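You operate a simulated robot arm through the tools that you are given. There is no shell and no other tool.

Carry out the task below with a simulated robot arm. There is one attempt and no reset: what you move stays moved.

## Task
Tighten the four thumb nuts of the fan guard crosswise.
Fine: cabinet four is unplugged, nothing is lit; each nut tight; the second across from the first.

Only the result counts: the job must be done as asked and must still hold three seconds after the hand-in. Knocking over, shifting, dropping, spilling or breaking anything else fails it.

## Robot
A 6-joint arm with a two-finger parallel gripper, fixed in place. Base frame: the origin is on the floor under the middle of its stand, x ahead of it, y to its left, z up. Units: cm, rad, N and s.
With the tool pointing down near the work surface it reaches from about 22 to 62 cm from the base axis. Its first joint turns from -2.007 to 2.007 rad. Payload 3.43 kg.
Tool frame: the origin (TCP) lies between the finger pads and is the grasp point; the fingertips stand 3.4 cm ahead of it; z points along the fingers, y is the line along which they close. The gripper opens to 12.8 cm. The fingers are 2.4 cm wide and 1.2 cm thick; the gripper's body (4.8 by 13 cm) begins 9.6 cm behind the TCP.
Orientation is told as [roll, pitch, yaw] about the base's x, y, z axes, in that order, counted from this pose: with the fingers straight down and closing along the base's y, the tool's x points along the base's -x, its y along +y and its z along -z.

## Interface
- The arm moves only by the tool step_arm. Its argument "increments" is a list of rows, each a list of 7 numbers: the shift along the base's x, y, z in m, then the turn, a rotation vector about the base's x, y, z in rad, then the closure, from 0 (fully open) to 1 (shut). In form: [[dx, dy, dz, rx, ry, rz, grip], ...]. A call has 1 to 20 rows; each row is the pose to reach, as a shift and turn from the pose commanded when the call began. A row lasts 0.2 s, in which the tool goes at most 5 cm and 0.15 rad; a call with a longer step from one row to the next is refused whole, and so is a gripper value outside its range. A pose out of reach is approached as far as the arm can. The call stops where the force on the tool passes 40 N (or 10 N more than at its start, if that is more) or the arm is blocked; 0.2 s more then pass. The fingers move at their own pace (about 15.3 cm/s each) and stop on an object; they squeeze with about 44 N. The grip force told is the motor's: it shows also when the fingers shut on nothing. Time passes only in rows, and 0.2 s behind the last, so rows that repeat a pose let the fingers close. It gives the time, the measured TCP pose, the force on the tool (base axes), the opening and the grip force at its end, in the units of the frame above (readings bear some noise), with the torque about the TCP (base axes, N m) and any sound that the robot's microphone picked up, and new pictures: "show" is both (left out), scene, wrist or none.
- Cameras (640 x 400 px; columns grow to the right, rows downward): "scene" is fixed at [39.88, 49.93, 148.87]; the picture's right is [-0.94, 0.33, 0.00], its down [0.14, 0.41, -0.90] and it looks along [-0.30, -0.85, -0.44] (base axes); focal length 316 px, centre (320, 200). "wrist" rides on the gripper at [7.6, -1.1, -16] in the tool frame; the picture's right is [0.15, 0.99, 0.00], its down [-0.88, 0.13, -0.46] and it looks along [-0.45, 0.07, 0.89] (tool axes); focal length 234 px, centre (320, 200). There is no depth. A picture from a camera that has moved, and an enlarged one, comes with that camera's place and axes in the base frame and with its lens.
- raise_lower(by): slides the trunk up (or, below 0, down) by that many cm; the arm rides with it, the base frame stays. It gives what a move gives, with no picture.
- close_up(camera, box): a new picture of the part [left, top, right, bottom] of that camera's present view, enlarged. The clock stands still meanwhile.
- finish_job(): hands the job in; it is judged then, once.

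Nothing tells you positions but the pictures and the camera data. Unless the task says otherwise, let go and move clear before handing in.

The tools are called after "Emit:" as a command line: name --pt "numbers of a row" for each row, then --argument value for the rest, lists and objects as JSON in quotes. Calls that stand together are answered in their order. step_arm: Moves the arm, as the interface text tells. Its arguments: {"type":"object","properties":{"increments":{"type":"array","items":{"type":"array","items":{"type":"number"}}},"show":{"type":"string","enum":["both","scene","wrist","none"]}},"required":["increments"]} The other tools are called the same way: raise_lower (by) moves the trunk up or down; close_up (camera, box) takes an enlarged picture of a part of a camera's view; finish_job () hands the job in.

At the start:

```text
clock: 0.0
eef_pos: [3.96, -44.05, 112.94]
orientation: [0.001, 0.001, 0.0]
ft_force: [0.5, 0.2, 0.1]
moment: [-0.02, 0.01, -0.01]
finger_gap: 12.82
grip_force: 0.1
trunk travel left (down, up): [-82.5, 16.5]
```

scene: 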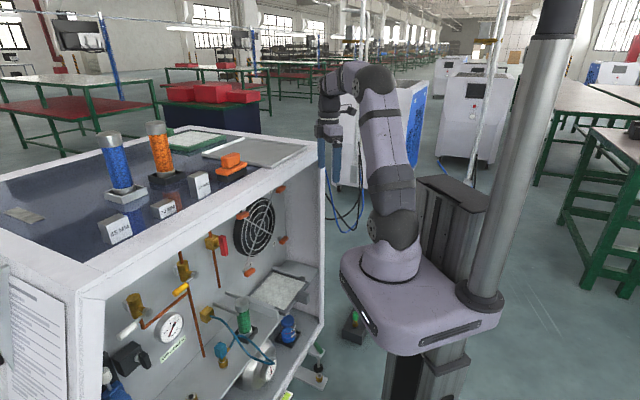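
wrist: 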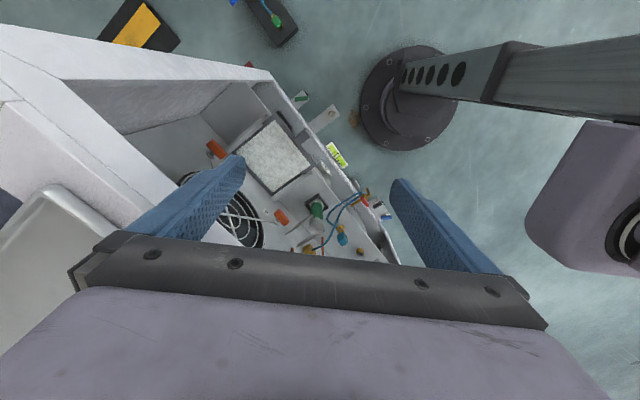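

I see an open cabinet on the left of the scene picture with a round fan guard on its back wall and orange thumb nuts around it. I'll look closer before moving.

Emit:
close_up --camera "scene" --box '[200, 170, 320, 290]'

Emit:
close_up --camera "scene" --box '[0, 100, 340, 400]'

Emit:
close_up --camera "wrist" --box '[170, 80, 410, 270]'

```text
3.33 times, centred on (260, 230) of scene
camera zoom: at [39.88, 49.93, 148.87], right [-0.94, 0.33, 0.0], down [0.14, 0.41, -0.9], along [-0.3, -0.85, -0.44], focal length 1054 px, centre (520, 100)
```

zoom: 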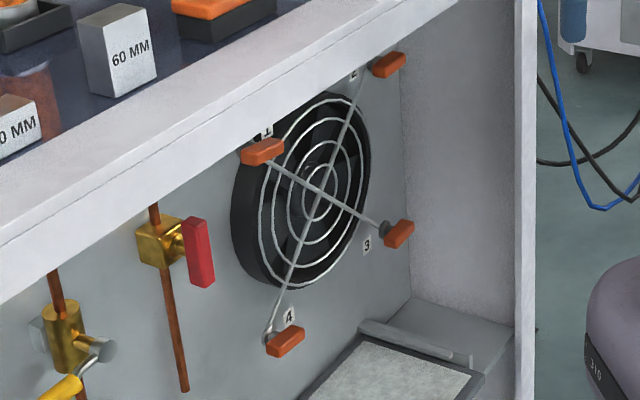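

```text
1.33 times, centred on (170, 250) of scene
camera zoom: at [39.88, 49.93, 148.87], right [-0.94, 0.33, 0.0], down [0.14, 0.41, -0.9], along [-0.3, -0.85, -0.44], focal length 422 px, centre (520, 133)
```

zoom: 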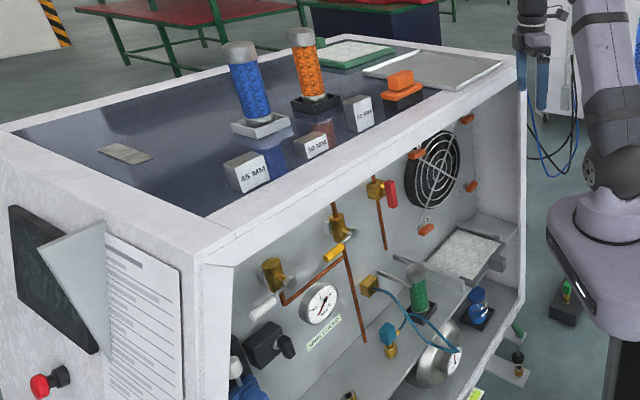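

```text
2.11 times, centred on (290, 175) of wrist
camera zoom: at [-3.67, -45.15, 128.84], right [-0.15, 0.99, 0.0], down [0.88, 0.13, 0.46], along [0.45, 0.07, -0.89], focal length 493 px, centre (383, 253)
```

zoom: 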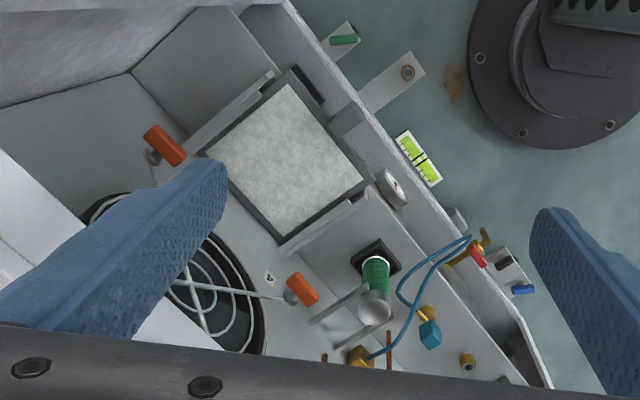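

The four orange bar-shaped nuts appear to form a square of about 25 cm (1 top left, 2 top right, 3 bottom right, 4 bottom left), on a wall facing the robot at about 45°. I'll look at each one more closely before moving.

Emit:
close_up --camera "scene" --box '[235, 175, 295, 215]'

Emit:
close_up --camera "scene" --box '[235, 205, 295, 285]'

Emit:
close_up --camera "wrist" --box '[180, 110, 320, 260]'

Emit:
close_up --camera "wrist" --box '[0, 0, 300, 200]'

Emit:
close_up --camera "scene" --box '[300, 50, 500, 400]'

```text
10.00 times, centred on (265, 195) of scene
camera zoom: at [39.88, 49.93, 148.87], right [-0.94, 0.33, 0.0], down [0.14, 0.41, -0.9], along [-0.3, -0.85, -0.44], focal length 3162 px, centre (870, 250)
```

zoom: 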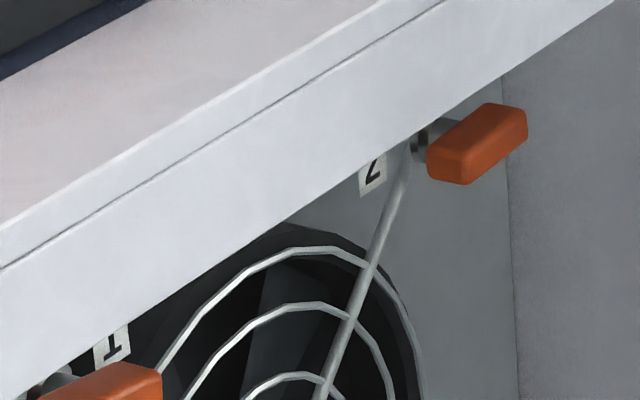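

```text
5.00 times, centred on (265, 245) of scene
camera zoom: at [39.88, 49.93, 148.87], right [-0.94, 0.33, 0.0], down [0.14, 0.41, -0.9], along [-0.3, -0.85, -0.44], focal length 1581 px, centre (595, -25)
```

zoom: 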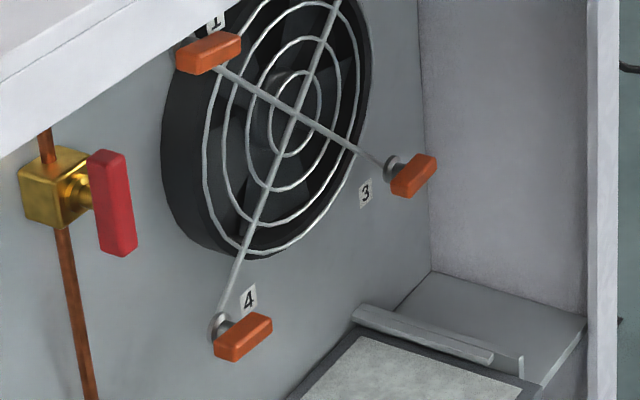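

```text
2.67 times, centred on (250, 185) of wrist
camera zoom: at [-3.67, -45.15, 128.84], right [-0.15, 0.99, 0.0], down [0.88, 0.13, 0.46], along [0.45, 0.07, -0.89], focal length 624 px, centre (507, 240)
```

zoom: 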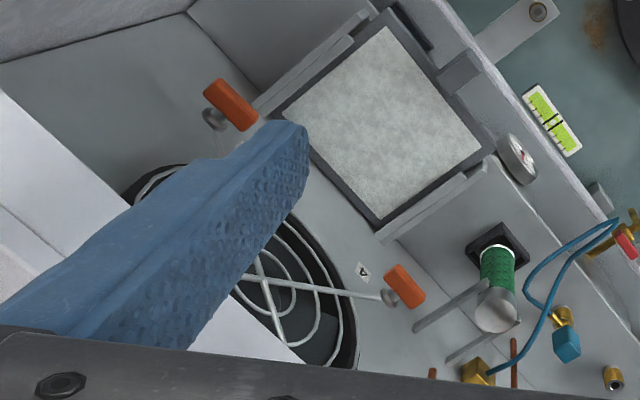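

```text
2.00 times, centred on (150, 100) of wrist
camera zoom: at [-3.67, -45.15, 128.84], right [-0.15, 0.99, 0.0], down [0.88, 0.13, 0.46], along [0.45, 0.07, -0.89], focal length 468 px, centre (660, 400)
```

zoom: 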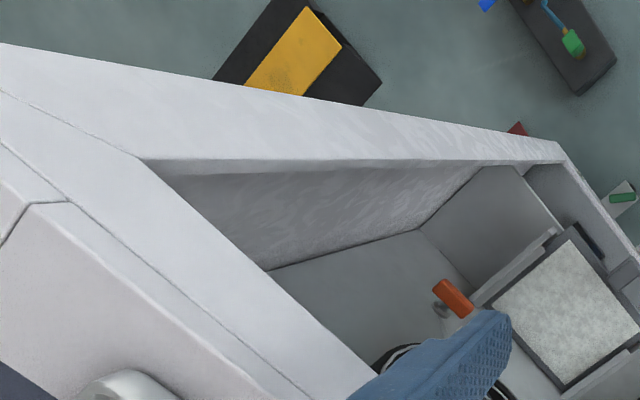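

```text
1.14 times, centred on (400, 225) of scene
camera zoom: at [39.88, 49.93, 148.87], right [-0.94, 0.33, 0.0], down [0.14, 0.41, -0.9], along [-0.3, -0.85, -0.44], focal length 361 px, centre (229, 171)
```

zoom: 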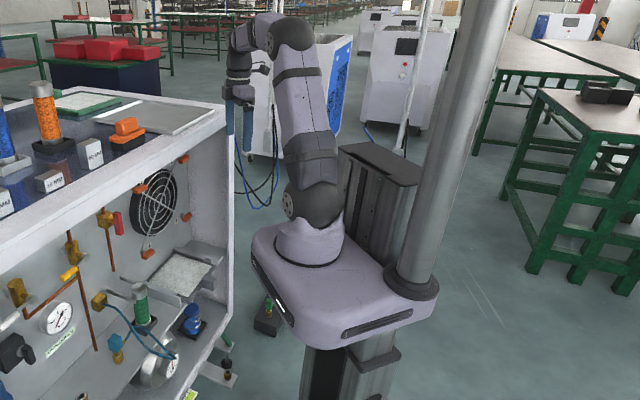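

The bars look almost horizontal, with roughly 10 cm of clearance to the cabinet's right wall and 11 cm to the roof lip. I'll first swing the tool to point level at the fan, staying in front of the cabinet, and look again.

Emit:
step_arm --pt "0.0 0.0 0.0 -0.114 -0.0472 0.0472 0" --pt "0.0 0.0 0.0 -0.228 -0.0944 0.0944 0" --pt "0.0 0.0 0.0 -0.342 -0.1416 0.1416 0" --pt "0.0 0.0 0.0 -0.456 -0.1888 0.1888 0" --pt "0.0 0.0 0.0 -0.57 -0.236 0.236 0" --pt "0.0 0.0 0.0 -0.684 -0.2832 0.2832 0" --pt "0.0 0.0 0.0 -0.798 -0.3304 0.3304 0"

```text
clock: 1.6
eef_pos: [4.31, -44.48, 114.94]
orientation: [-0.838, -0.166, 0.421]
ft_force: [0.3, 0.5, 0.9]
moment: [0.01, 0.01, -0.03]
finger_gap: 12.81
grip_force: 0.1
out of reach, approached as far as the arm can: row 7
trunk travel left (down, up): [-82.5, 16.5]
camera wrist: at [-8.79, -38.09, 125.04], right [-0.29, 0.59, -0.75], down [0.59, 0.73, 0.35], along [0.75, -0.34, -0.56], focal length 234 px, centre (320, 200)
```

scene: 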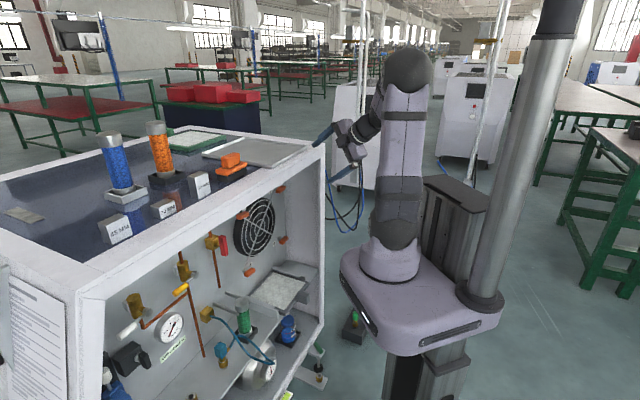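
wrist: 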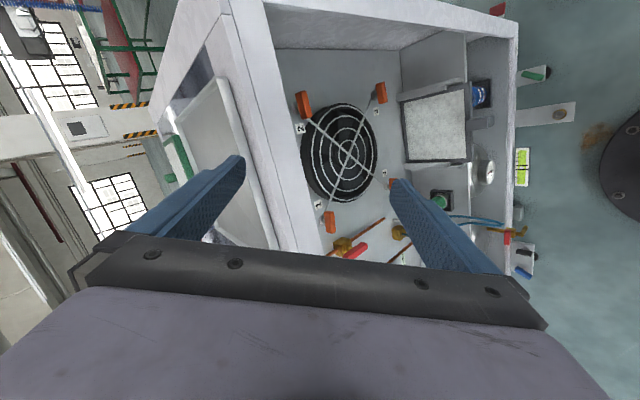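

The fan and all four nuts are now in the wrist view, and the arm reports that it is nearly too folded here. I'll take close pictures from this viewpoint.

Emit:
close_up --camera "wrist" --box '[270, 60, 430, 240]'

Emit:
close_up --camera "wrist" --box '[150, 0, 540, 260]'

```text
2.22 times, centred on (350, 150) of wrist
camera zoom: at [-8.79, -38.09, 125.04], right [-0.29, 0.59, -0.75], down [0.59, 0.73, 0.35], along [0.75, -0.34, -0.56], focal length 520 px, centre (253, 311)
```

zoom: 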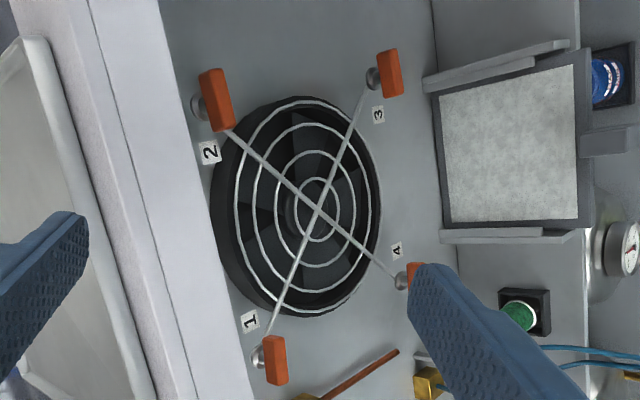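

```text
1.54 times, centred on (345, 130) of wrist
camera zoom: at [-8.79, -38.09, 125.04], right [-0.29, 0.59, -0.75], down [0.59, 0.73, 0.35], along [0.75, -0.34, -0.56], focal length 360 px, centre (282, 308)
```

zoom: 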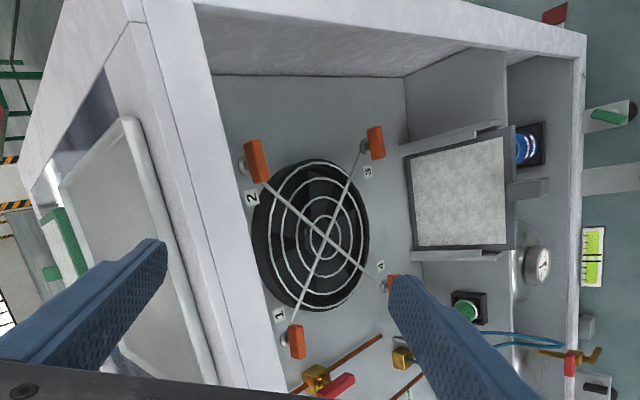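

From two views the nut bars come out at about 1 (32.9, -51.0, 95.4), 2 (15.2, -68.6, 95.4), 3 (15.2, -68.6, 70.6) and 4 (32.7, -51.0, 70.6), with the wall roughly 2.3 cm behind them. I'll finish levelling the tool and move it in front of nut 1, still outside the cabinet.

Emit:
step_arm --pt "0.02 0.007 -0.021 -0.0855 -0.0354 0.0354 0.3" --pt "0.041 0.014 -0.041 -0.171 -0.0708 0.0708 0.3" --pt "0.061 0.021 -0.062 -0.2565 -0.1061 0.1061 0.3" --pt "0.082 0.028 -0.082 -0.342 -0.1415 0.1415 0.3" --pt "0.102 0.036 -0.103 -0.4275 -0.1769 0.1769 0.3" --pt "0.122 0.043 -0.124 -0.513 -0.2123 0.2123 0.3" --pt "0.143 0.05 -0.144 -0.5985 -0.2476 0.2476 0.3" --pt "0.163 0.057 -0.165 -0.684 -0.283 0.283 0.3" --pt "0.163 0.057 -0.165 -0.684 -0.283 0.283 0.3"

```text
clock: 3.6
eef_pos: [23.7, -41.98, 128.56]
orientation: [-1.194, -0.122, 0.645]
ft_force: [-1.2, 0.2, 0.2]
moment: [-0.03, 0.0, 0.01]
finger_gap: 8.98
grip_force: 0.0
out of reach, approached as far as the arm can: row 1, 2, 3, 4, 5, 6, 7, 8, 9
trunk travel left (down, up): [-82.5, 16.5]
camera wrist: at [8.28, -35.39, 134.46], right [-0.24, 0.27, -0.93], down [0.41, 0.9, 0.15], along [0.88, -0.34, -0.33], focal length 234 px, centre (320, 200)
```

scene: 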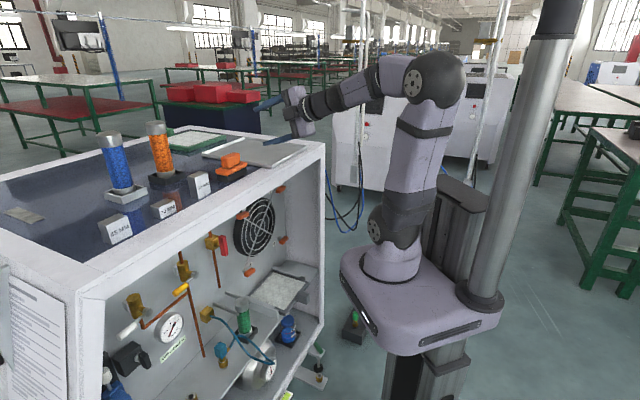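
wrist: 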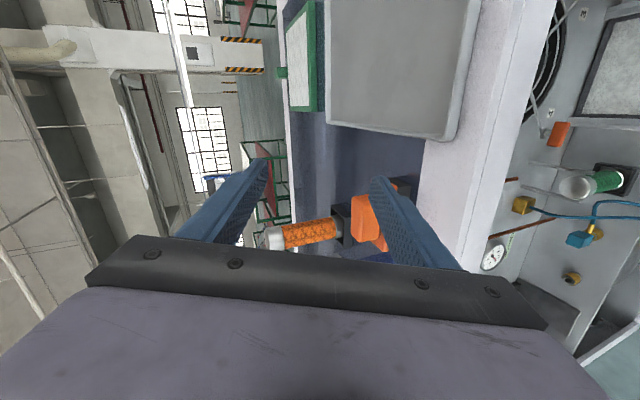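

The arm could not hold a level tool this low, so it ended up high over the roof edge. The forearm needs to be level, which means lowering the trunk later. First I'll back away from the roof, up and toward the robot.

Emit:
step_arm --pt "-0.03 0.03 0.02 0 0 0 0.3" --pt "-0.06 0.06 0.02 0 0 0 0.3"

```text
clock: 4.2
eef_pos: [18.89, -42.24, 129.84]
orientation: [-1.193, -0.123, 0.643]
ft_force: [0.0, -0.9, 0.1]
moment: [-0.02, 0.0, -0.01]
finger_gap: 8.99
grip_force: 0.1
out of reach, approached as far as the arm can: row 1, 2
trunk travel left (down, up): [-82.5, 16.5]
camera wrist: at [3.39, -35.71, 135.78], right [-0.25, 0.27, -0.93], down [0.41, 0.9, 0.15], along [0.88, -0.34, -0.33], focal length 234 px, centre (320, 200)
```

scene: 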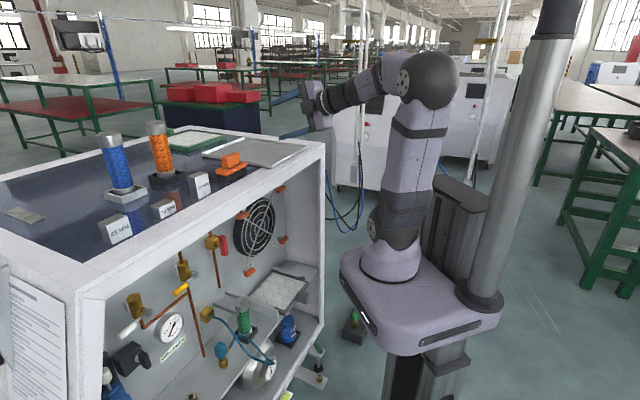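
wrist: 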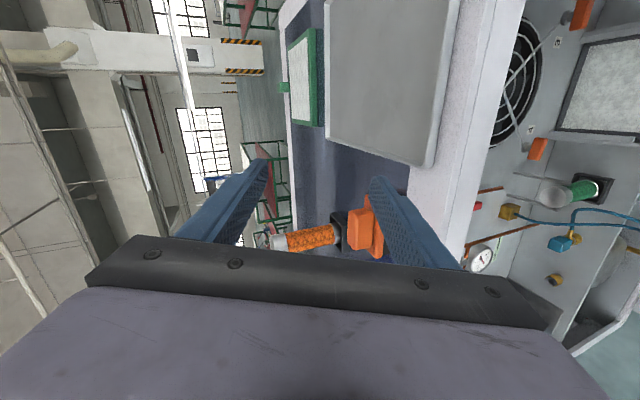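

The commanded pose follows the one actually reached. I'll tilt the tool down a little and back off further so that lowering the trunk clears the roof edge.

Emit:
step_arm --pt "-0.02 0.02 0.0 0.086 0.036 -0.036 0.3" --pt "-0.04 0.04 0.0 0.173 0.071 -0.071 0.3" --pt "-0.06 0.06 0.0 0.259 0.107 -0.107 0.3" --pt "-0.08 0.08 0.0 0.345 0.143 -0.143 0.3"

```text
clock: 5.2
eef_pos: [9.43, -38.8, 130.37]
orientation: [-0.817, -0.183, 0.442]
ft_force: [-0.4, -0.3, 0.5]
moment: [-0.01, 0.0, -0.03]
finger_gap: 8.95
grip_force: 0.0
out of reach, approached as far as the arm can: row 1, 2, 3, 4
trunk travel left (down, up): [-82.5, 16.5]
camera wrist: at [-4.01, -32.91, 140.55], right [-0.3, 0.61, -0.74], down [0.57, 0.73, 0.37], along [0.77, -0.31, -0.57], focal length 234 px, centre (320, 200)
```

scene: 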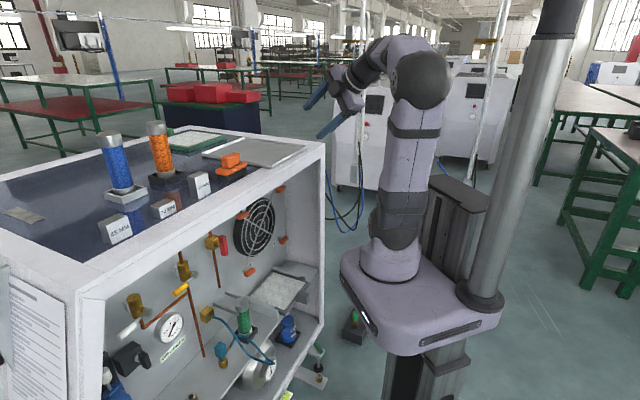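
wrist: 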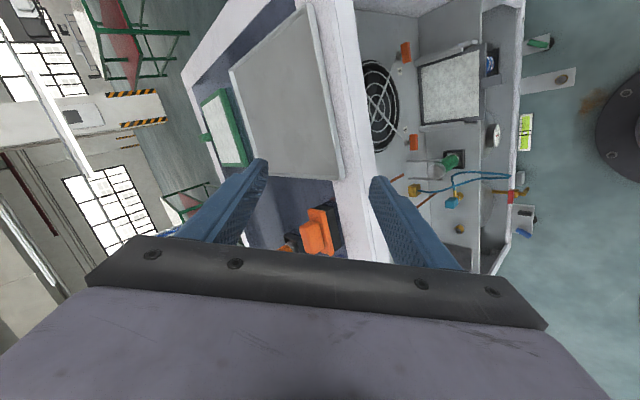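

The tool is now about 13 cm in front of the cabinet opening and clear. I'll lower the trunk in stages so the forearm can be level at fan height.

Emit:
raise_lower --by -20

Emit:
close_up --camera "scene" --box '[200, 50, 560, 400]'

Emit:
close_up --camera "wrist" --box '[0, 0, 640, 400]'

```text
clock: 7.4
eef_pos: [9.47, -38.77, 110.44]
orientation: [-0.819, -0.181, 0.444]
ft_force: [-0.5, -0.2, -0.4]
moment: [-0.03, 0.03, 0.01]
finger_gap: 8.97
grip_force: 0.1
trunk travel left (down, up): [-62.5, 36.5]
```

```text
1.14 times, centred on (380, 225) of scene
camera zoom: at [39.88, 49.93, 148.87], right [-0.94, 0.33, 0.0], down [0.14, 0.41, -0.9], along [-0.3, -0.85, -0.44], focal length 361 px, centre (251, 171)
```

zoom: 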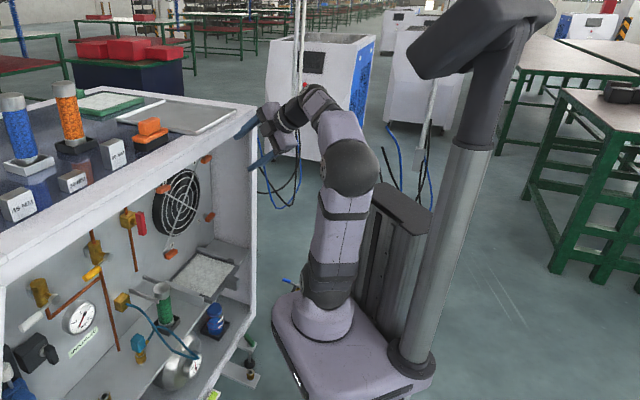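

```text
1.00 times, centred on (320, 200) of wrist (not enlarged: the box is as wide or as high as the picture)
camera zoom: at [-3.95, -32.96, 120.54], right [-0.3, 0.6, -0.74], down [0.57, 0.74, 0.37], along [0.77, -0.31, -0.56], focal length 234 px, centre (320, 200)
```

zoom: 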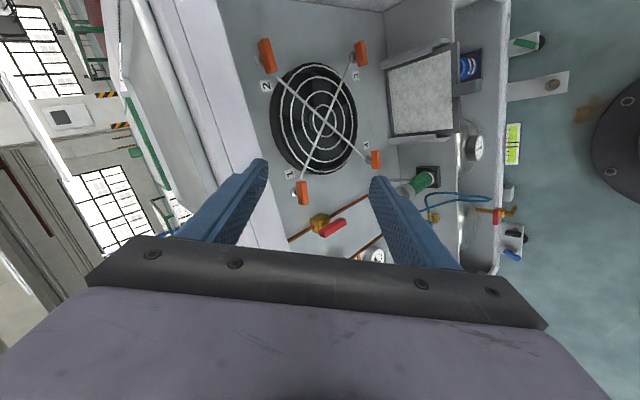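

All clear so far. I'll lower another 20 cm and look again.

Emit:
raise_lower --by -20

Emit:
close_up --camera "scene" --box '[200, 50, 560, 400]'

Emit:
close_up --camera "wrist" --box '[0, 0, 640, 400]'

```text
clock: 9.5
eef_pos: [9.37, -38.84, 90.4]
orientation: [-0.818, -0.18, 0.443]
ft_force: [-0.8, -0.3, -0.1]
moment: [0.0, -0.04, 0.07]
finger_gap: 8.93
grip_force: 0.0
trunk travel left (down, up): [-42.5, 56.5]
```

```text
1.14 times, centred on (380, 225) of scene
camera zoom: at [39.88, 49.93, 148.87], right [-0.94, 0.33, 0.0], down [0.14, 0.41, -0.9], along [-0.3, -0.85, -0.44], focal length 361 px, centre (251, 171)
```

zoom: 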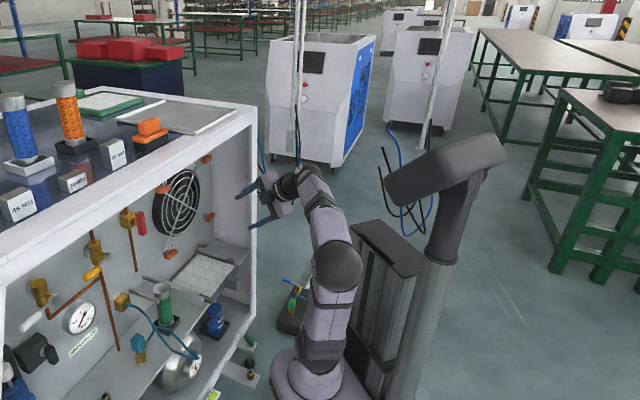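

```text
1.00 times, centred on (320, 200) of wrist (not enlarged: the box is as wide or as high as the picture)
camera zoom: at [-3.95, -32.96, 100.54], right [-0.3, 0.6, -0.74], down [0.57, 0.74, 0.37], along [0.77, -0.31, -0.56], focal length 234 px, centre (320, 200)
```

zoom: 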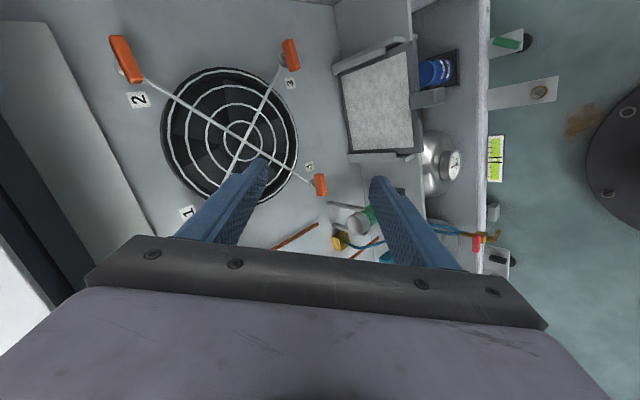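

The view is clear: the tool is in front of the opening at fan height. Now I'll level the tool again and move it in front of nut 1, outside the cabinet.

Emit:
step_arm --pt "0.012 0.002 0.007 -0.0875 -0.0363 0.0363 0.3" --pt "0.025 0.004 0.014 -0.175 -0.0725 0.0725 0.3" --pt "0.037 0.006 0.021 -0.2625 -0.1088 0.1088 0.3" --pt "0.049 0.008 0.028 -0.35 -0.145 0.145 0.3"

```text
clock: 10.5
eef_pos: [13.14, -41.41, 93.13]
orientation: [-1.2, -0.122, 0.649]
ft_force: [0.3, 0.1, 0.5]
moment: [-0.02, 0.0, 0.02]
finger_gap: 8.97
grip_force: 0.0
out of reach, approached as far as the arm can: row 1, 2, 3, 4
trunk travel left (down, up): [-42.5, 56.5]
camera wrist: at [-2.36, -34.86, 98.96], right [-0.24, 0.27, -0.93], down [0.41, 0.9, 0.15], along [0.88, -0.34, -0.33], focal length 234 px, centre (320, 200)
```

scene: 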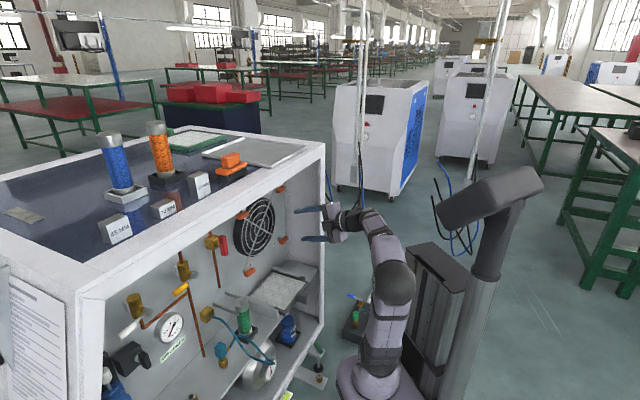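
wrist: 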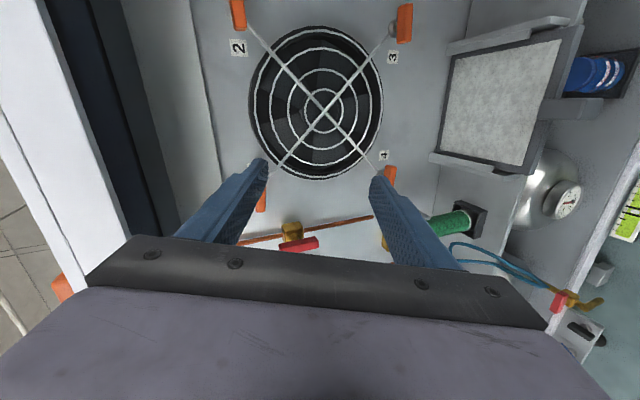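

The orientation now follows as asked, and the position is only limited by how far the elbow folds. I'll finish levelling and move a bit closer in front of nut 1.

Emit:
step_arm --pt "0.015 0.005 0.006 -0.07 -0.029 0.029 0.3" --pt "0.03 0.01 0.012 -0.14 -0.058 0.058 0.3" --pt "0.045 0.015 0.018 -0.21 -0.087 0.087 0.3" --pt "0.06 0.021 0.024 -0.28 -0.116 0.116 0.3" --pt "0.075 0.026 0.03 -0.335 -0.139 0.139 0.3"

```text
clock: 11.6
eef_pos: [20.19, -42.41, 103.69]
orientation: [-1.438, -0.042, 0.765]
ft_force: [-18.2, 16.6, -21.5]
moment: [-0.72, -0.56, 0.13]
finger_gap: 7.6
grip_force: 0.1
out of reach, approached as far as the arm can: row 1, 2, 3, 4, 5
trunk travel left (down, up): [-42.5, 56.5]
stopped in row 5: the force on the tool passed its limit at 53 N (the readings are from after the stop); the commanded pose is now the measured one
camera wrist: at [3.62, -36.37, 106.56], right [-0.17, 0.02, -0.99], down [0.31, 0.95, -0.03], along [0.94, -0.31, -0.16], focal length 234 px, centre (320, 200)
```

scene: 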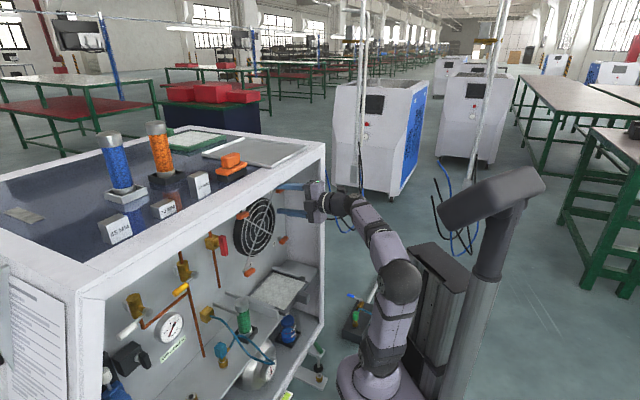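
wrist: 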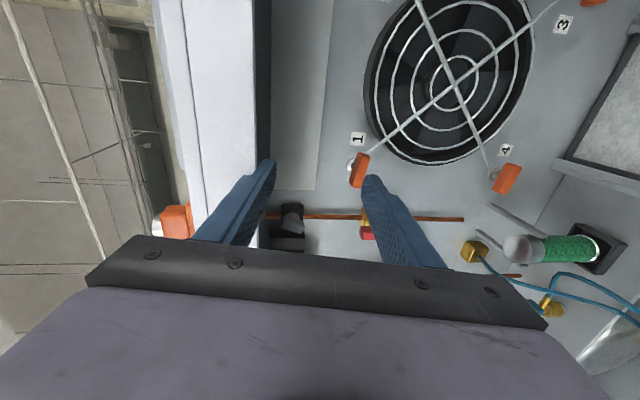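

The arm was too folded, drifted up, and the upper finger touched the roof's front lip. Moving straight down relieves the contact, so I'll lower the trunk a little.

Emit:
raise_lower --by -6

Emit:
close_up --camera "wrist" --box '[0, 0, 640, 400]'

Emit:
close_up --camera "scene" --box '[160, 120, 420, 400]'

```text
clock: 12.6
eef_pos: [20.52, -42.47, 98.18]
orientation: [-1.448, -0.038, 0.768]
ft_force: [0.6, 0.7, -0.7]
moment: [-0.01, 0.0, -0.04]
finger_gap: 8.96
grip_force: 0.1
trunk travel left (down, up): [-36.5, 62.5]
```

```text
1.00 times, centred on (320, 200) of wrist (not enlarged: the box is as wide or as high as the picture)
camera zoom: at [3.95, -36.4, 100.92], right [-0.16, 0.01, -0.99], down [0.31, 0.95, -0.04], along [0.94, -0.31, -0.16], focal length 234 px, centre (320, 200)
```

zoom: 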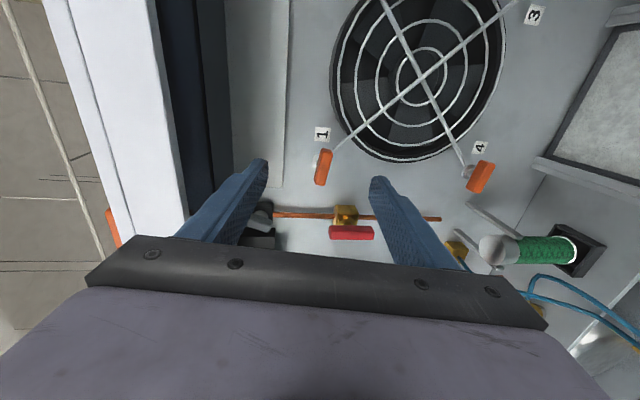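

```text
1.43 times, centred on (290, 260) of scene
camera zoom: at [39.88, 49.93, 148.87], right [-0.94, 0.33, 0.0], down [0.14, 0.41, -0.9], along [-0.3, -0.85, -0.44], focal length 452 px, centre (363, 114)
```

zoom: 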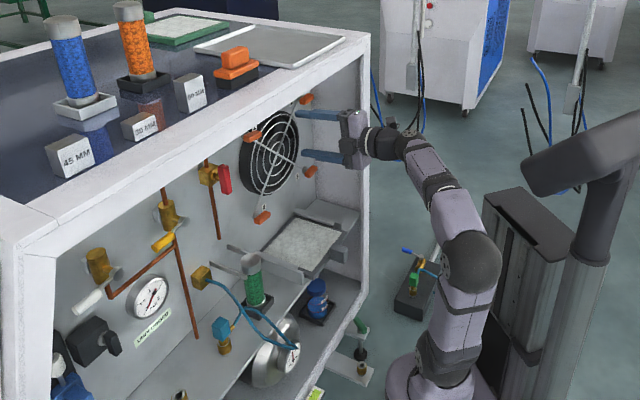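

Contact is gone and nothing on the cabinet moved. From here nut 1 again projects to about (33, -50.9, 95.5); I'll zoom in to read bar angles and depths.

Emit:
close_up --camera "wrist" --box '[285, 110, 365, 200]'

Emit:
close_up --camera "wrist" --box '[430, 110, 530, 210]'

Emit:
close_up --camera "scene" --box '[230, 170, 340, 290]'

```text
4.44 times, centred on (325, 155) of wrist
camera zoom: at [3.95, -36.4, 100.92], right [-0.16, 0.01, -0.99], down [0.31, 0.95, -0.04], along [0.94, -0.31, -0.16], focal length 1041 px, centre (298, 400)
```

zoom: 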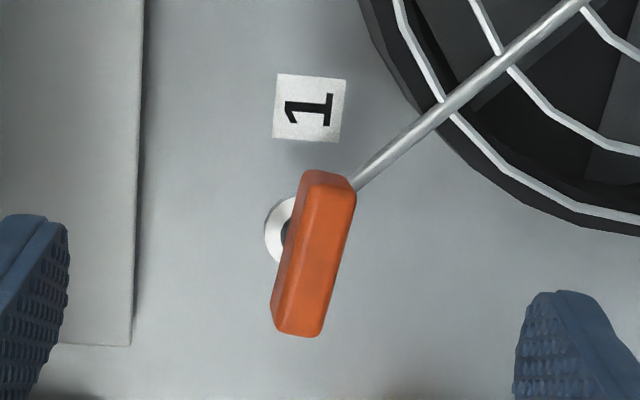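

```text
4.00 times, centred on (480, 160) of wrist
camera zoom: at [3.95, -36.4, 100.92], right [-0.16, 0.01, -0.99], down [0.31, 0.95, -0.04], along [0.94, -0.31, -0.16], focal length 937 px, centre (-320, 360)
```

zoom: 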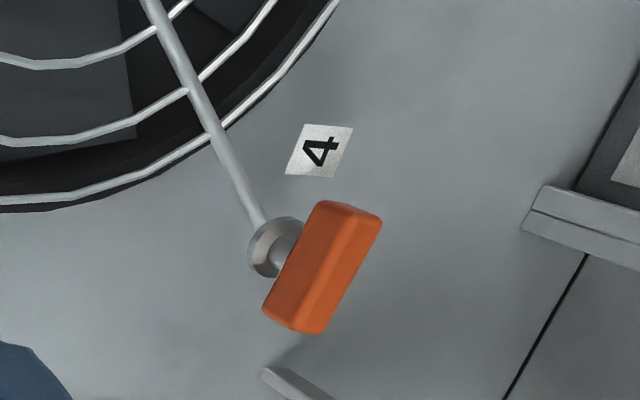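

```text
3.33 times, centred on (285, 230) of scene
camera zoom: at [39.88, 49.93, 148.87], right [-0.94, 0.33, 0.0], down [0.14, 0.41, -0.9], along [-0.3, -0.85, -0.44], focal length 1054 px, centre (437, 100)
```

zoom: 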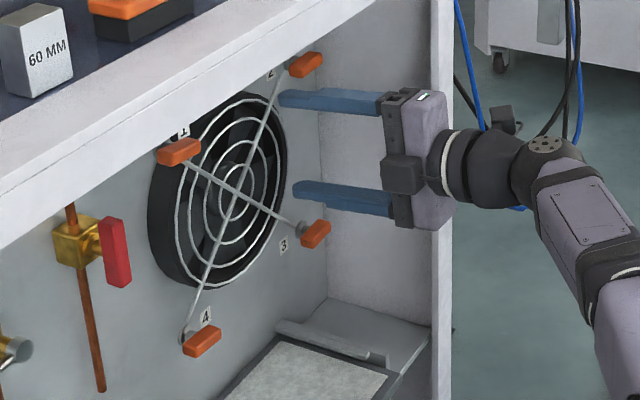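

The bar of nut 1 is tilted about 0.16 rad clockwise and nut 4 about 0.06. I'll align the tool level with that tilt and move to a pre-grasp point about 6 cm in front of nut 1.

Emit:
step_arm --pt "0.016 -0.008 -0.006 -0.0004 -0.034 0.003 0.3" --pt "0.032 -0.016 -0.011 -0.0008 -0.068 0.006 0.3" --pt "0.048 -0.024 -0.016 -0.0012 -0.103 0.009 0.3" --pt "0.064 -0.032 -0.022 -0.0016 -0.137 0.012 0.3" --pt "0.08 -0.04 -0.027 -0.002 -0.171 0.015 0.3"

```text
clock: 13.8
eef_pos: [28.52, -46.25, 99.87]
orientation: [-1.543, -0.169, 0.793]
ft_force: [-0.9, 0.4, -0.8]
moment: [0.04, 0.01, 0.0]
finger_gap: 8.96
grip_force: 0.0
out of reach, approached as far as the arm can: row 1, 2, 3, 4, 5
trunk travel left (down, up): [-36.5, 62.5]
camera wrist: at [11.62, -40.5, 100.06], right [0.0, 0.04, -1.0], down [0.3, 0.95, 0.03], along [0.95, -0.3, -0.01], focal length 234 px, centre (320, 200)
```

scene: 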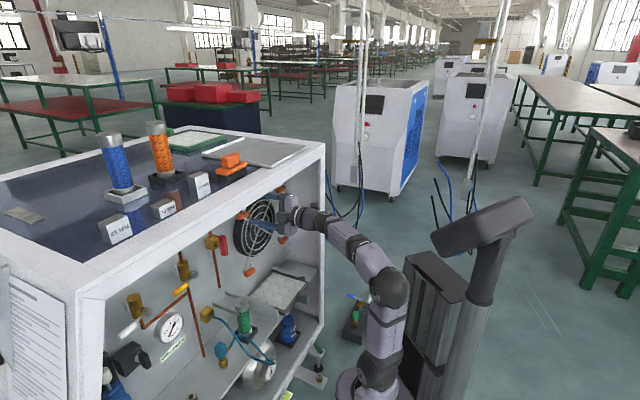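
wrist: 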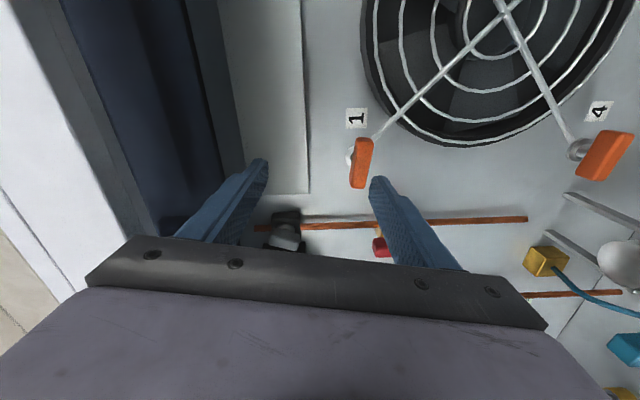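

The arm sits 4.4 cm high because it is still folded up. Lowering the trunk by that amount puts the tool level with nut 1, and the fingertips are still about 2 cm in front of the bar.

Emit:
raise_lower --by -4.4

Emit:
close_up --camera "wrist" --box '[200, 80, 480, 280]'

Emit:
close_up --camera "scene" --box '[220, 160, 340, 280]'

Emit:
close_up --camera "scene" --box '[300, 240, 480, 400]'

```text
clock: 14.7
eef_pos: [28.57, -46.3, 95.51]
orientation: [-1.542, -0.168, 0.791]
ft_force: [0.4, -0.2, 0.1]
moment: [0.01, 0.03, -0.03]
finger_gap: 8.98
grip_force: 0.0
trunk travel left (down, up): [-32.1, 66.9]
```

```text
2.00 times, centred on (340, 180) of wrist
camera zoom: at [11.6, -40.49, 95.68], right [0.0, 0.04, -1.0], down [0.3, 0.95, 0.03], along [0.95, -0.3, -0.01], focal length 468 px, centre (280, 240)
```

zoom: 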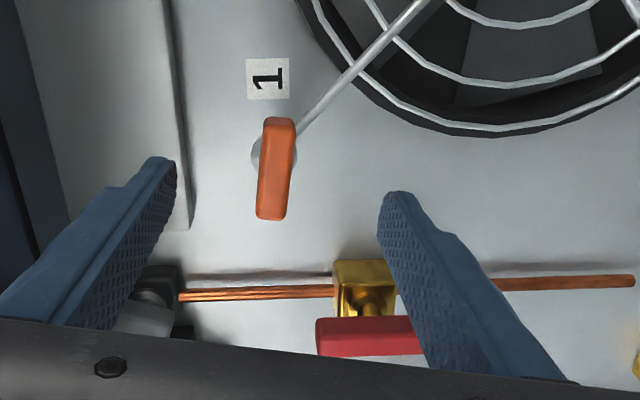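

```text
3.33 times, centred on (280, 220) of scene
camera zoom: at [39.88, 49.93, 148.87], right [-0.94, 0.33, 0.0], down [0.14, 0.41, -0.9], along [-0.3, -0.85, -0.44], focal length 1054 px, centre (453, 133)
```

zoom: 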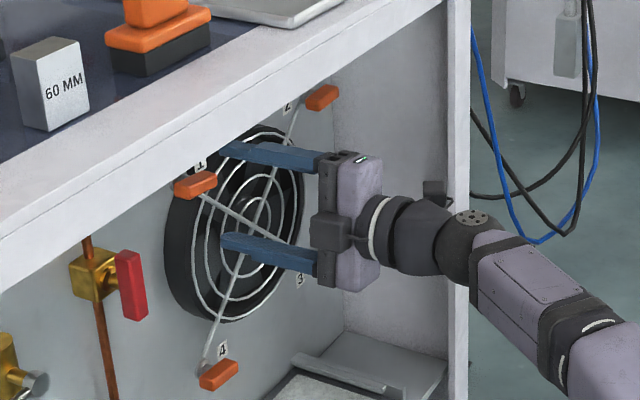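

```text
2.50 times, centred on (390, 320) of scene
camera zoom: at [39.88, 49.93, 148.87], right [-0.94, 0.33, 0.0], down [0.14, 0.41, -0.9], along [-0.3, -0.85, -0.44], focal length 791 px, centre (145, -100)
```

zoom: 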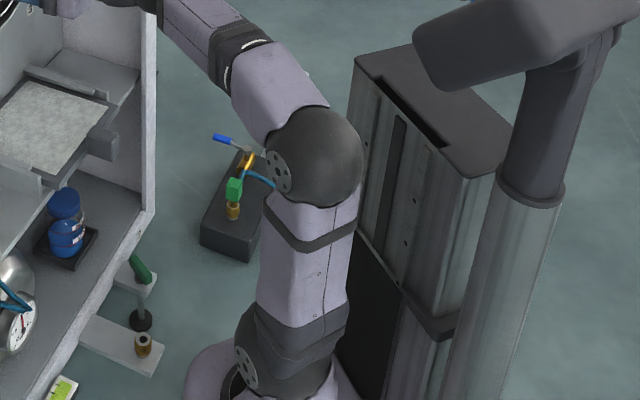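

The tool is aligned with nut 1 in height, side position and tilt. I'll move straight in by 4 cm so the fingers straddle the bar without reaching the wall.

Emit:
step_arm --pt "0.007 -0.007 0 0 0 0 0.45" --pt "0.014 -0.014 0 0 0 0 0.45" --pt "0.021 -0.021 0 0 0 0 0.45" --pt "0.0275 -0.0285 0 0 0 0 0.45"

```text
clock: 15.7
eef_pos: [31.23, -49.04, 95.61]
orientation: [-1.542, -0.17, 0.793]
ft_force: [-0.1, 0.2, 0.2]
moment: [-0.01, 0.02, -0.02]
finger_gap: 7.05
grip_force: 0.0
trunk travel left (down, up): [-32.1, 66.9]
camera wrist: at [14.35, -43.33, 95.69], right [0.0, 0.03, -1.0], down [0.3, 0.95, 0.03], along [0.96, -0.3, -0.01], focal length 234 px, centre (320, 200)
```

scene: 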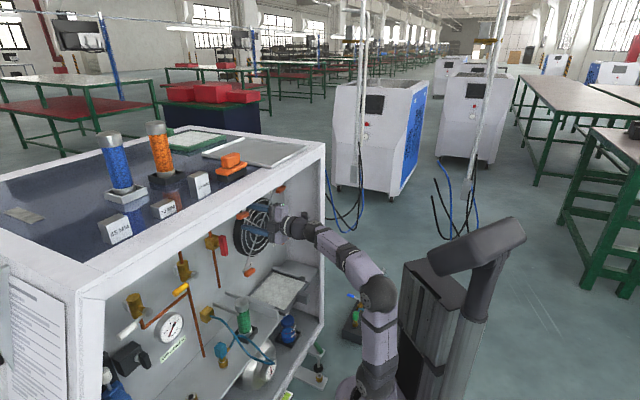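
wrist: 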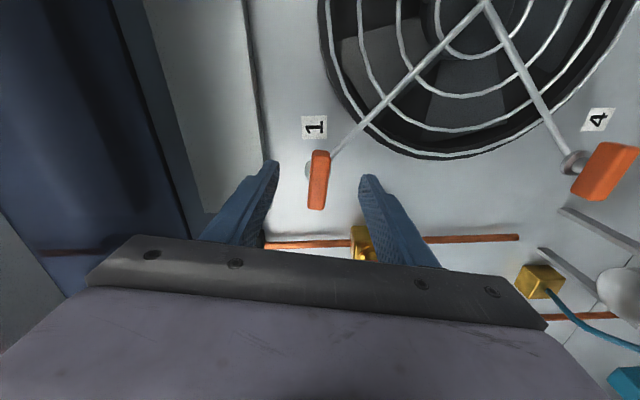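

The pose is within reach now, with no contact. I'll check the fingers against the bar before closing.

Emit:
close_up --camera "wrist" --box '[240, 110, 420, 250]'

Emit:
close_up --camera "scene" --box '[225, 170, 305, 250]'

```text
2.86 times, centred on (330, 180) of wrist
camera zoom: at [14.35, -43.33, 95.69], right [0.0, 0.03, -1.0], down [0.3, 0.95, 0.03], along [0.96, -0.3, -0.01], focal length 669 px, centre (291, 257)
```

zoom: 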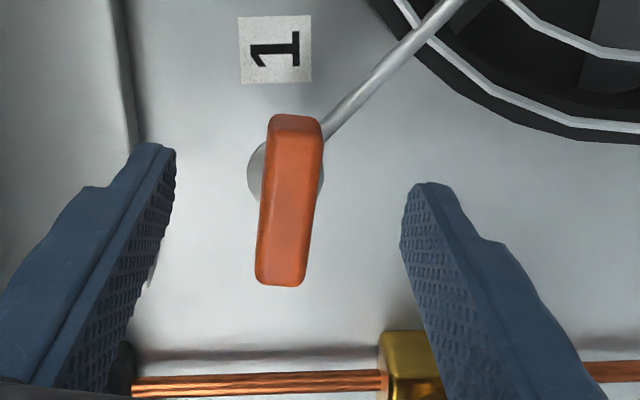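

```text
5.00 times, centred on (265, 210) of scene
camera zoom: at [39.88, 49.93, 148.87], right [-0.94, 0.33, 0.0], down [0.14, 0.41, -0.9], along [-0.3, -0.85, -0.44], focal length 1581 px, centre (595, 150)
```

zoom: 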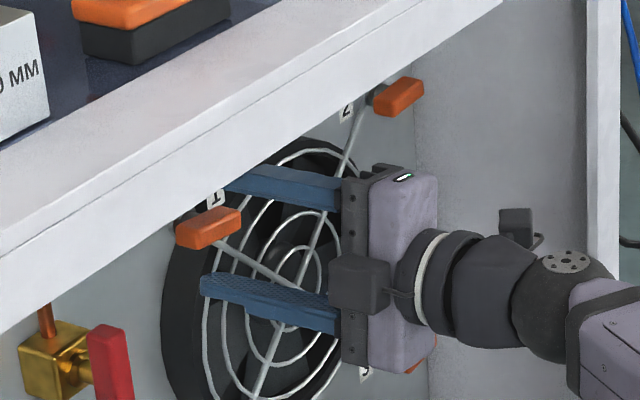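

The bar sits centred between the pads in height and depth. I'll close on it in steps.

Emit:
step_arm --pt "0 0 0 0 0 0 0.65" --pt "0 0 0 0 0 0 0.8" --pt "0 0 0 0 0 0 0.9" --pt "0 0 0 0 0 0 1.0" --pt "0 0 0 0 0 0 1.0" --show "wrist"

Emit:
close_up --camera "wrist" --box '[240, 110, 420, 250]'

```text
clock: 16.9
eef_pos: [31.18, -49.08, 95.45]
orientation: [-1.544, -0.168, 0.792]
ft_force: [3.6, -8.1, 8.4]
moment: [-0.64, -0.66, -0.54]
finger_gap: 1.64
grip_force: 44.8
trunk travel left (down, up): [-32.1, 66.9]
camera wrist: at [14.31, -43.35, 95.76], right [0.0, 0.03, -1.0], down [0.3, 0.95, 0.03], along [0.95, -0.3, -0.01], focal length 234 px, centre (320, 200)
```

wrist: 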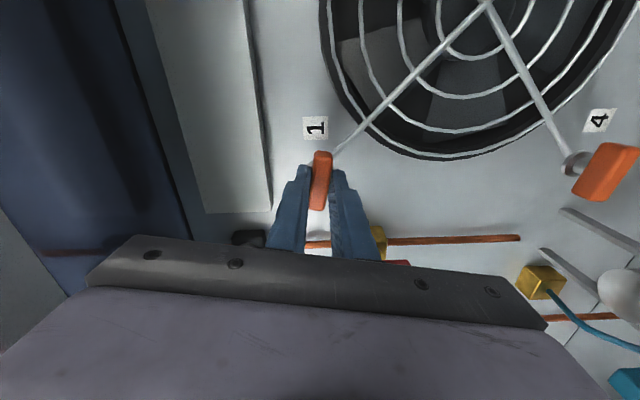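

```text
2.86 times, centred on (330, 180) of wrist
camera zoom: at [14.31, -43.35, 95.76], right [0.0, 0.03, -1.0], down [0.3, 0.95, 0.03], along [0.95, -0.3, -0.01], focal length 669 px, centre (291, 257)
```

zoom: 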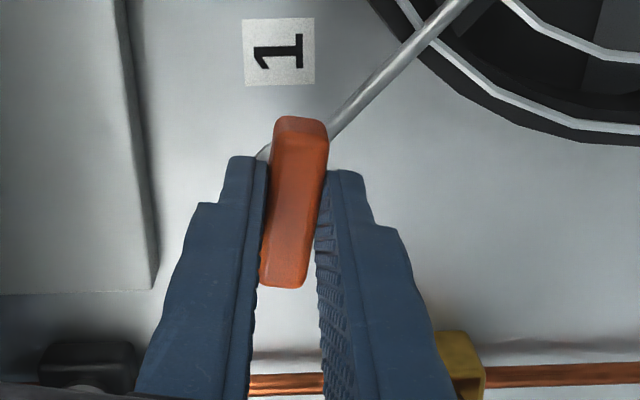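

Nut 1 is gripped (gap 1.64 cm, 44.8 N). I'll start turning it clockwise as seen from the front, in small steps, also correcting a slight pitch misalignment, and watch the torque.

Emit:
step_arm --pt "0 0 0 0.0254 -0.0454 -0.005 1.0" --pt "0 0 0 0.0507 -0.0907 -0.01 1.0" --pt "0 0 0 0.0861 -0.1261 -0.01 1.0" --pt "0 0 0 0.1214 -0.1614 -0.01 1.0" --show "wrist"

```text
clock: 17.9
eef_pos: [31.24, -49.1, 95.45]
orientation: [-1.574, -0.369, 0.791]
ft_force: [1.8, -5.8, 8.5]
moment: [0.08, 0.03, -0.56]
finger_gap: 1.58
grip_force: 45.1
trunk travel left (down, up): [-32.1, 66.9]
camera wrist: at [14.5, -43.07, 93.68], right [0.16, 0.15, -0.98], down [0.29, 0.94, 0.2], along [0.94, -0.31, 0.1], focal length 234 px, centre (320, 200)
```

wrist: 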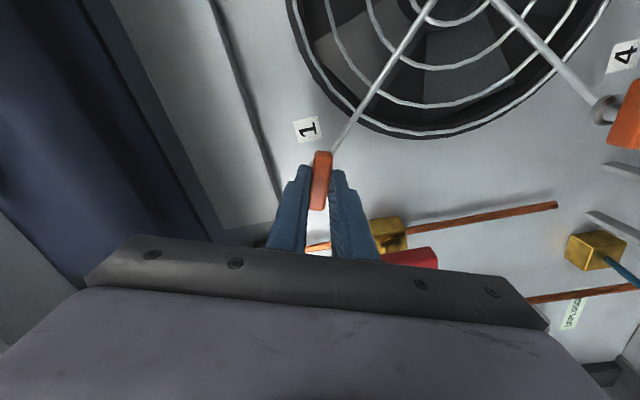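

The nut turns freely so far. I'll keep turning clockwise and watch the torque about the nut's axis.

Emit:
step_arm --pt "0 0 0 0.0707 -0.0707 0 1.0" --pt "0 0 0 0.1414 -0.1414 0 1.0" --pt "0 0 0 0.2121 -0.2121 0 1.0" --pt "0 0 0 0.2828 -0.2828 0 1.0" --show "none"

```text
clock: 18.9
eef_pos: [31.25, -49.05, 95.37]
orientation: [-1.575, -0.771, 0.792]
ft_force: [-1.0, -1.9, 3.3]
moment: [0.31, 0.29, -0.65]
finger_gap: 1.57
grip_force: 44.5
trunk travel left (down, up): [-32.1, 66.9]
```

Still free at about 0.6 rad turned. I'll continue.

Emit:
step_arm --pt "0 0 0 0.0707 -0.0707 0 1.0" --pt "0 0 0 0.1414 -0.1414 0 1.0" --pt "0 0 0 0.2121 -0.2121 0 1.0" --pt "0 0 0 0.2828 -0.2828 0 1.0" --pt "0 0 0 0.3535 -0.3535 0 1.0" --show "both"

```text
clock: 20.1
eef_pos: [31.26, -49.05, 95.34]
orientation: [-1.581, -1.272, 0.796]
ft_force: [-6.4, 10.5, -10.7]
moment: [-0.72, -0.72, 0.43]
finger_gap: 1.58
grip_force: 45.2
trunk travel left (down, up): [-32.1, 66.9]
camera wrist: at [17.52, -40.05, 88.36], right [0.64, 0.64, -0.43], down [-0.05, 0.6, 0.8], along [0.77, -0.49, 0.41], focal length 234 px, centre (320, 200)
```

scene: 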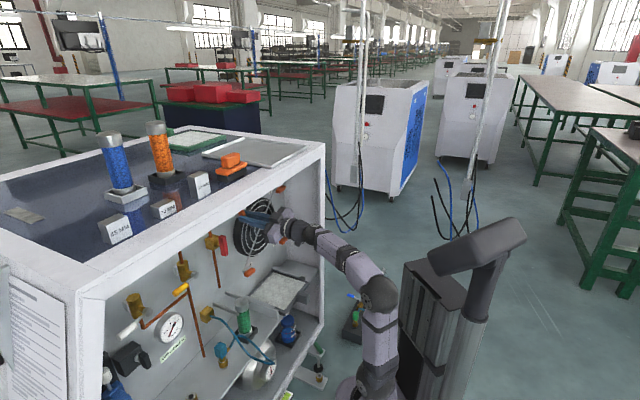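
wrist: 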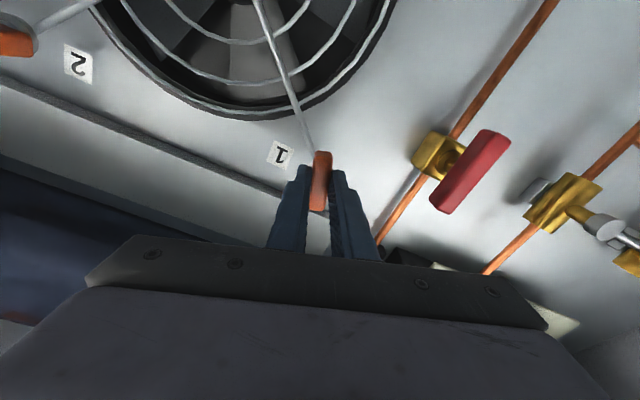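

There's now a 12 N push-back and some downward force at 1.1 rad. I'll check for finger contact with the guard spoke before going on.

Emit:
close_up --camera "wrist" --box '[240, 110, 420, 250]'

Emit:
close_up --camera "scene" --box '[225, 170, 305, 250]'

```text
2.86 times, centred on (330, 180) of wrist
camera zoom: at [17.52, -40.05, 88.36], right [0.64, 0.64, -0.43], down [-0.05, 0.6, 0.8], along [0.77, -0.49, 0.41], focal length 669 px, centre (291, 257)
```

zoom: 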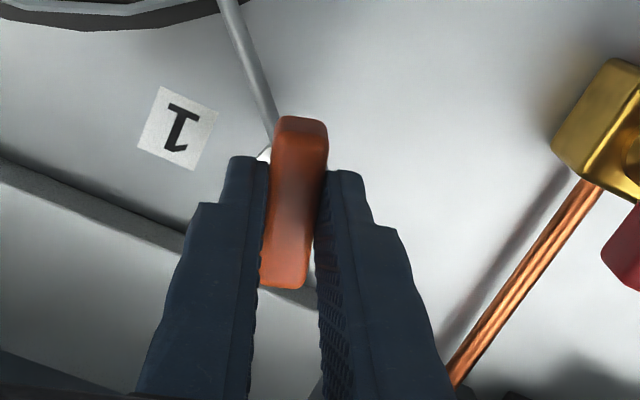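

```text
5.00 times, centred on (265, 210) of scene
camera zoom: at [39.88, 49.93, 148.87], right [-0.94, 0.33, 0.0], down [0.14, 0.41, -0.9], along [-0.3, -0.85, -0.44], focal length 1581 px, centre (595, 150)
```

zoom: 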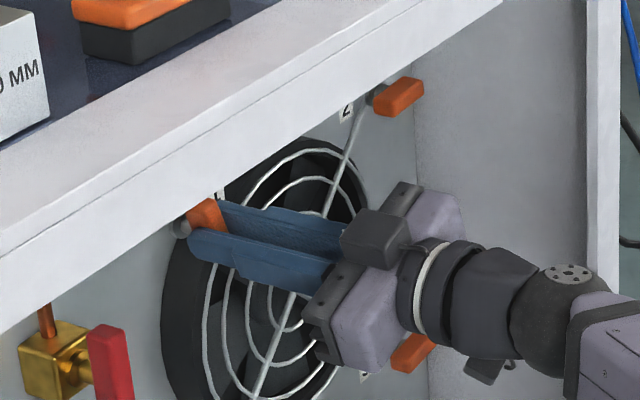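

The bar is well held and the tips look clear of the spoke; torque about the axis is still near zero. I'll ease back 1 mm to relieve the push and continue turning.

Emit:
step_arm --pt "-0.0007 0.0007 -0.0005 0.0 0.0 0 1.0" --pt "-0.0007 0.0007 -0.0005 0.0 0.0 0 1.0" --show "none"

Emit:
step_arm --pt "0 0 0 0.0707 -0.0707 0 1.0" --pt "0 0 0 0.1414 -0.1414 0 1.0" --pt "0 0 0 0.2121 -0.2121 0 1.0" --pt "0 0 0 0.2828 -0.2828 0 1.0" --show "none"

```text
clock: 20.7
eef_pos: [31.16, -48.9, 95.39]
orientation: [-1.582, -1.268, 0.797]
ft_force: [3.4, 3.0, -3.7]
moment: [0.71, 0.7, -0.19]
finger_gap: 1.57
grip_force: 44.9
trunk travel left (down, up): [-32.1, 66.9]
```

```text
clock: 21.7
eef_pos: [31.22, -49.12, 95.38]
orientation: [1.611, -1.477, -2.396]
ft_force: [5.9, 1.3, -3.0]
moment: [-0.74, 1.44, 0.14]
finger_gap: 1.73
grip_force: 45.5
trunk travel left (down, up): [-32.1, 66.9]
```

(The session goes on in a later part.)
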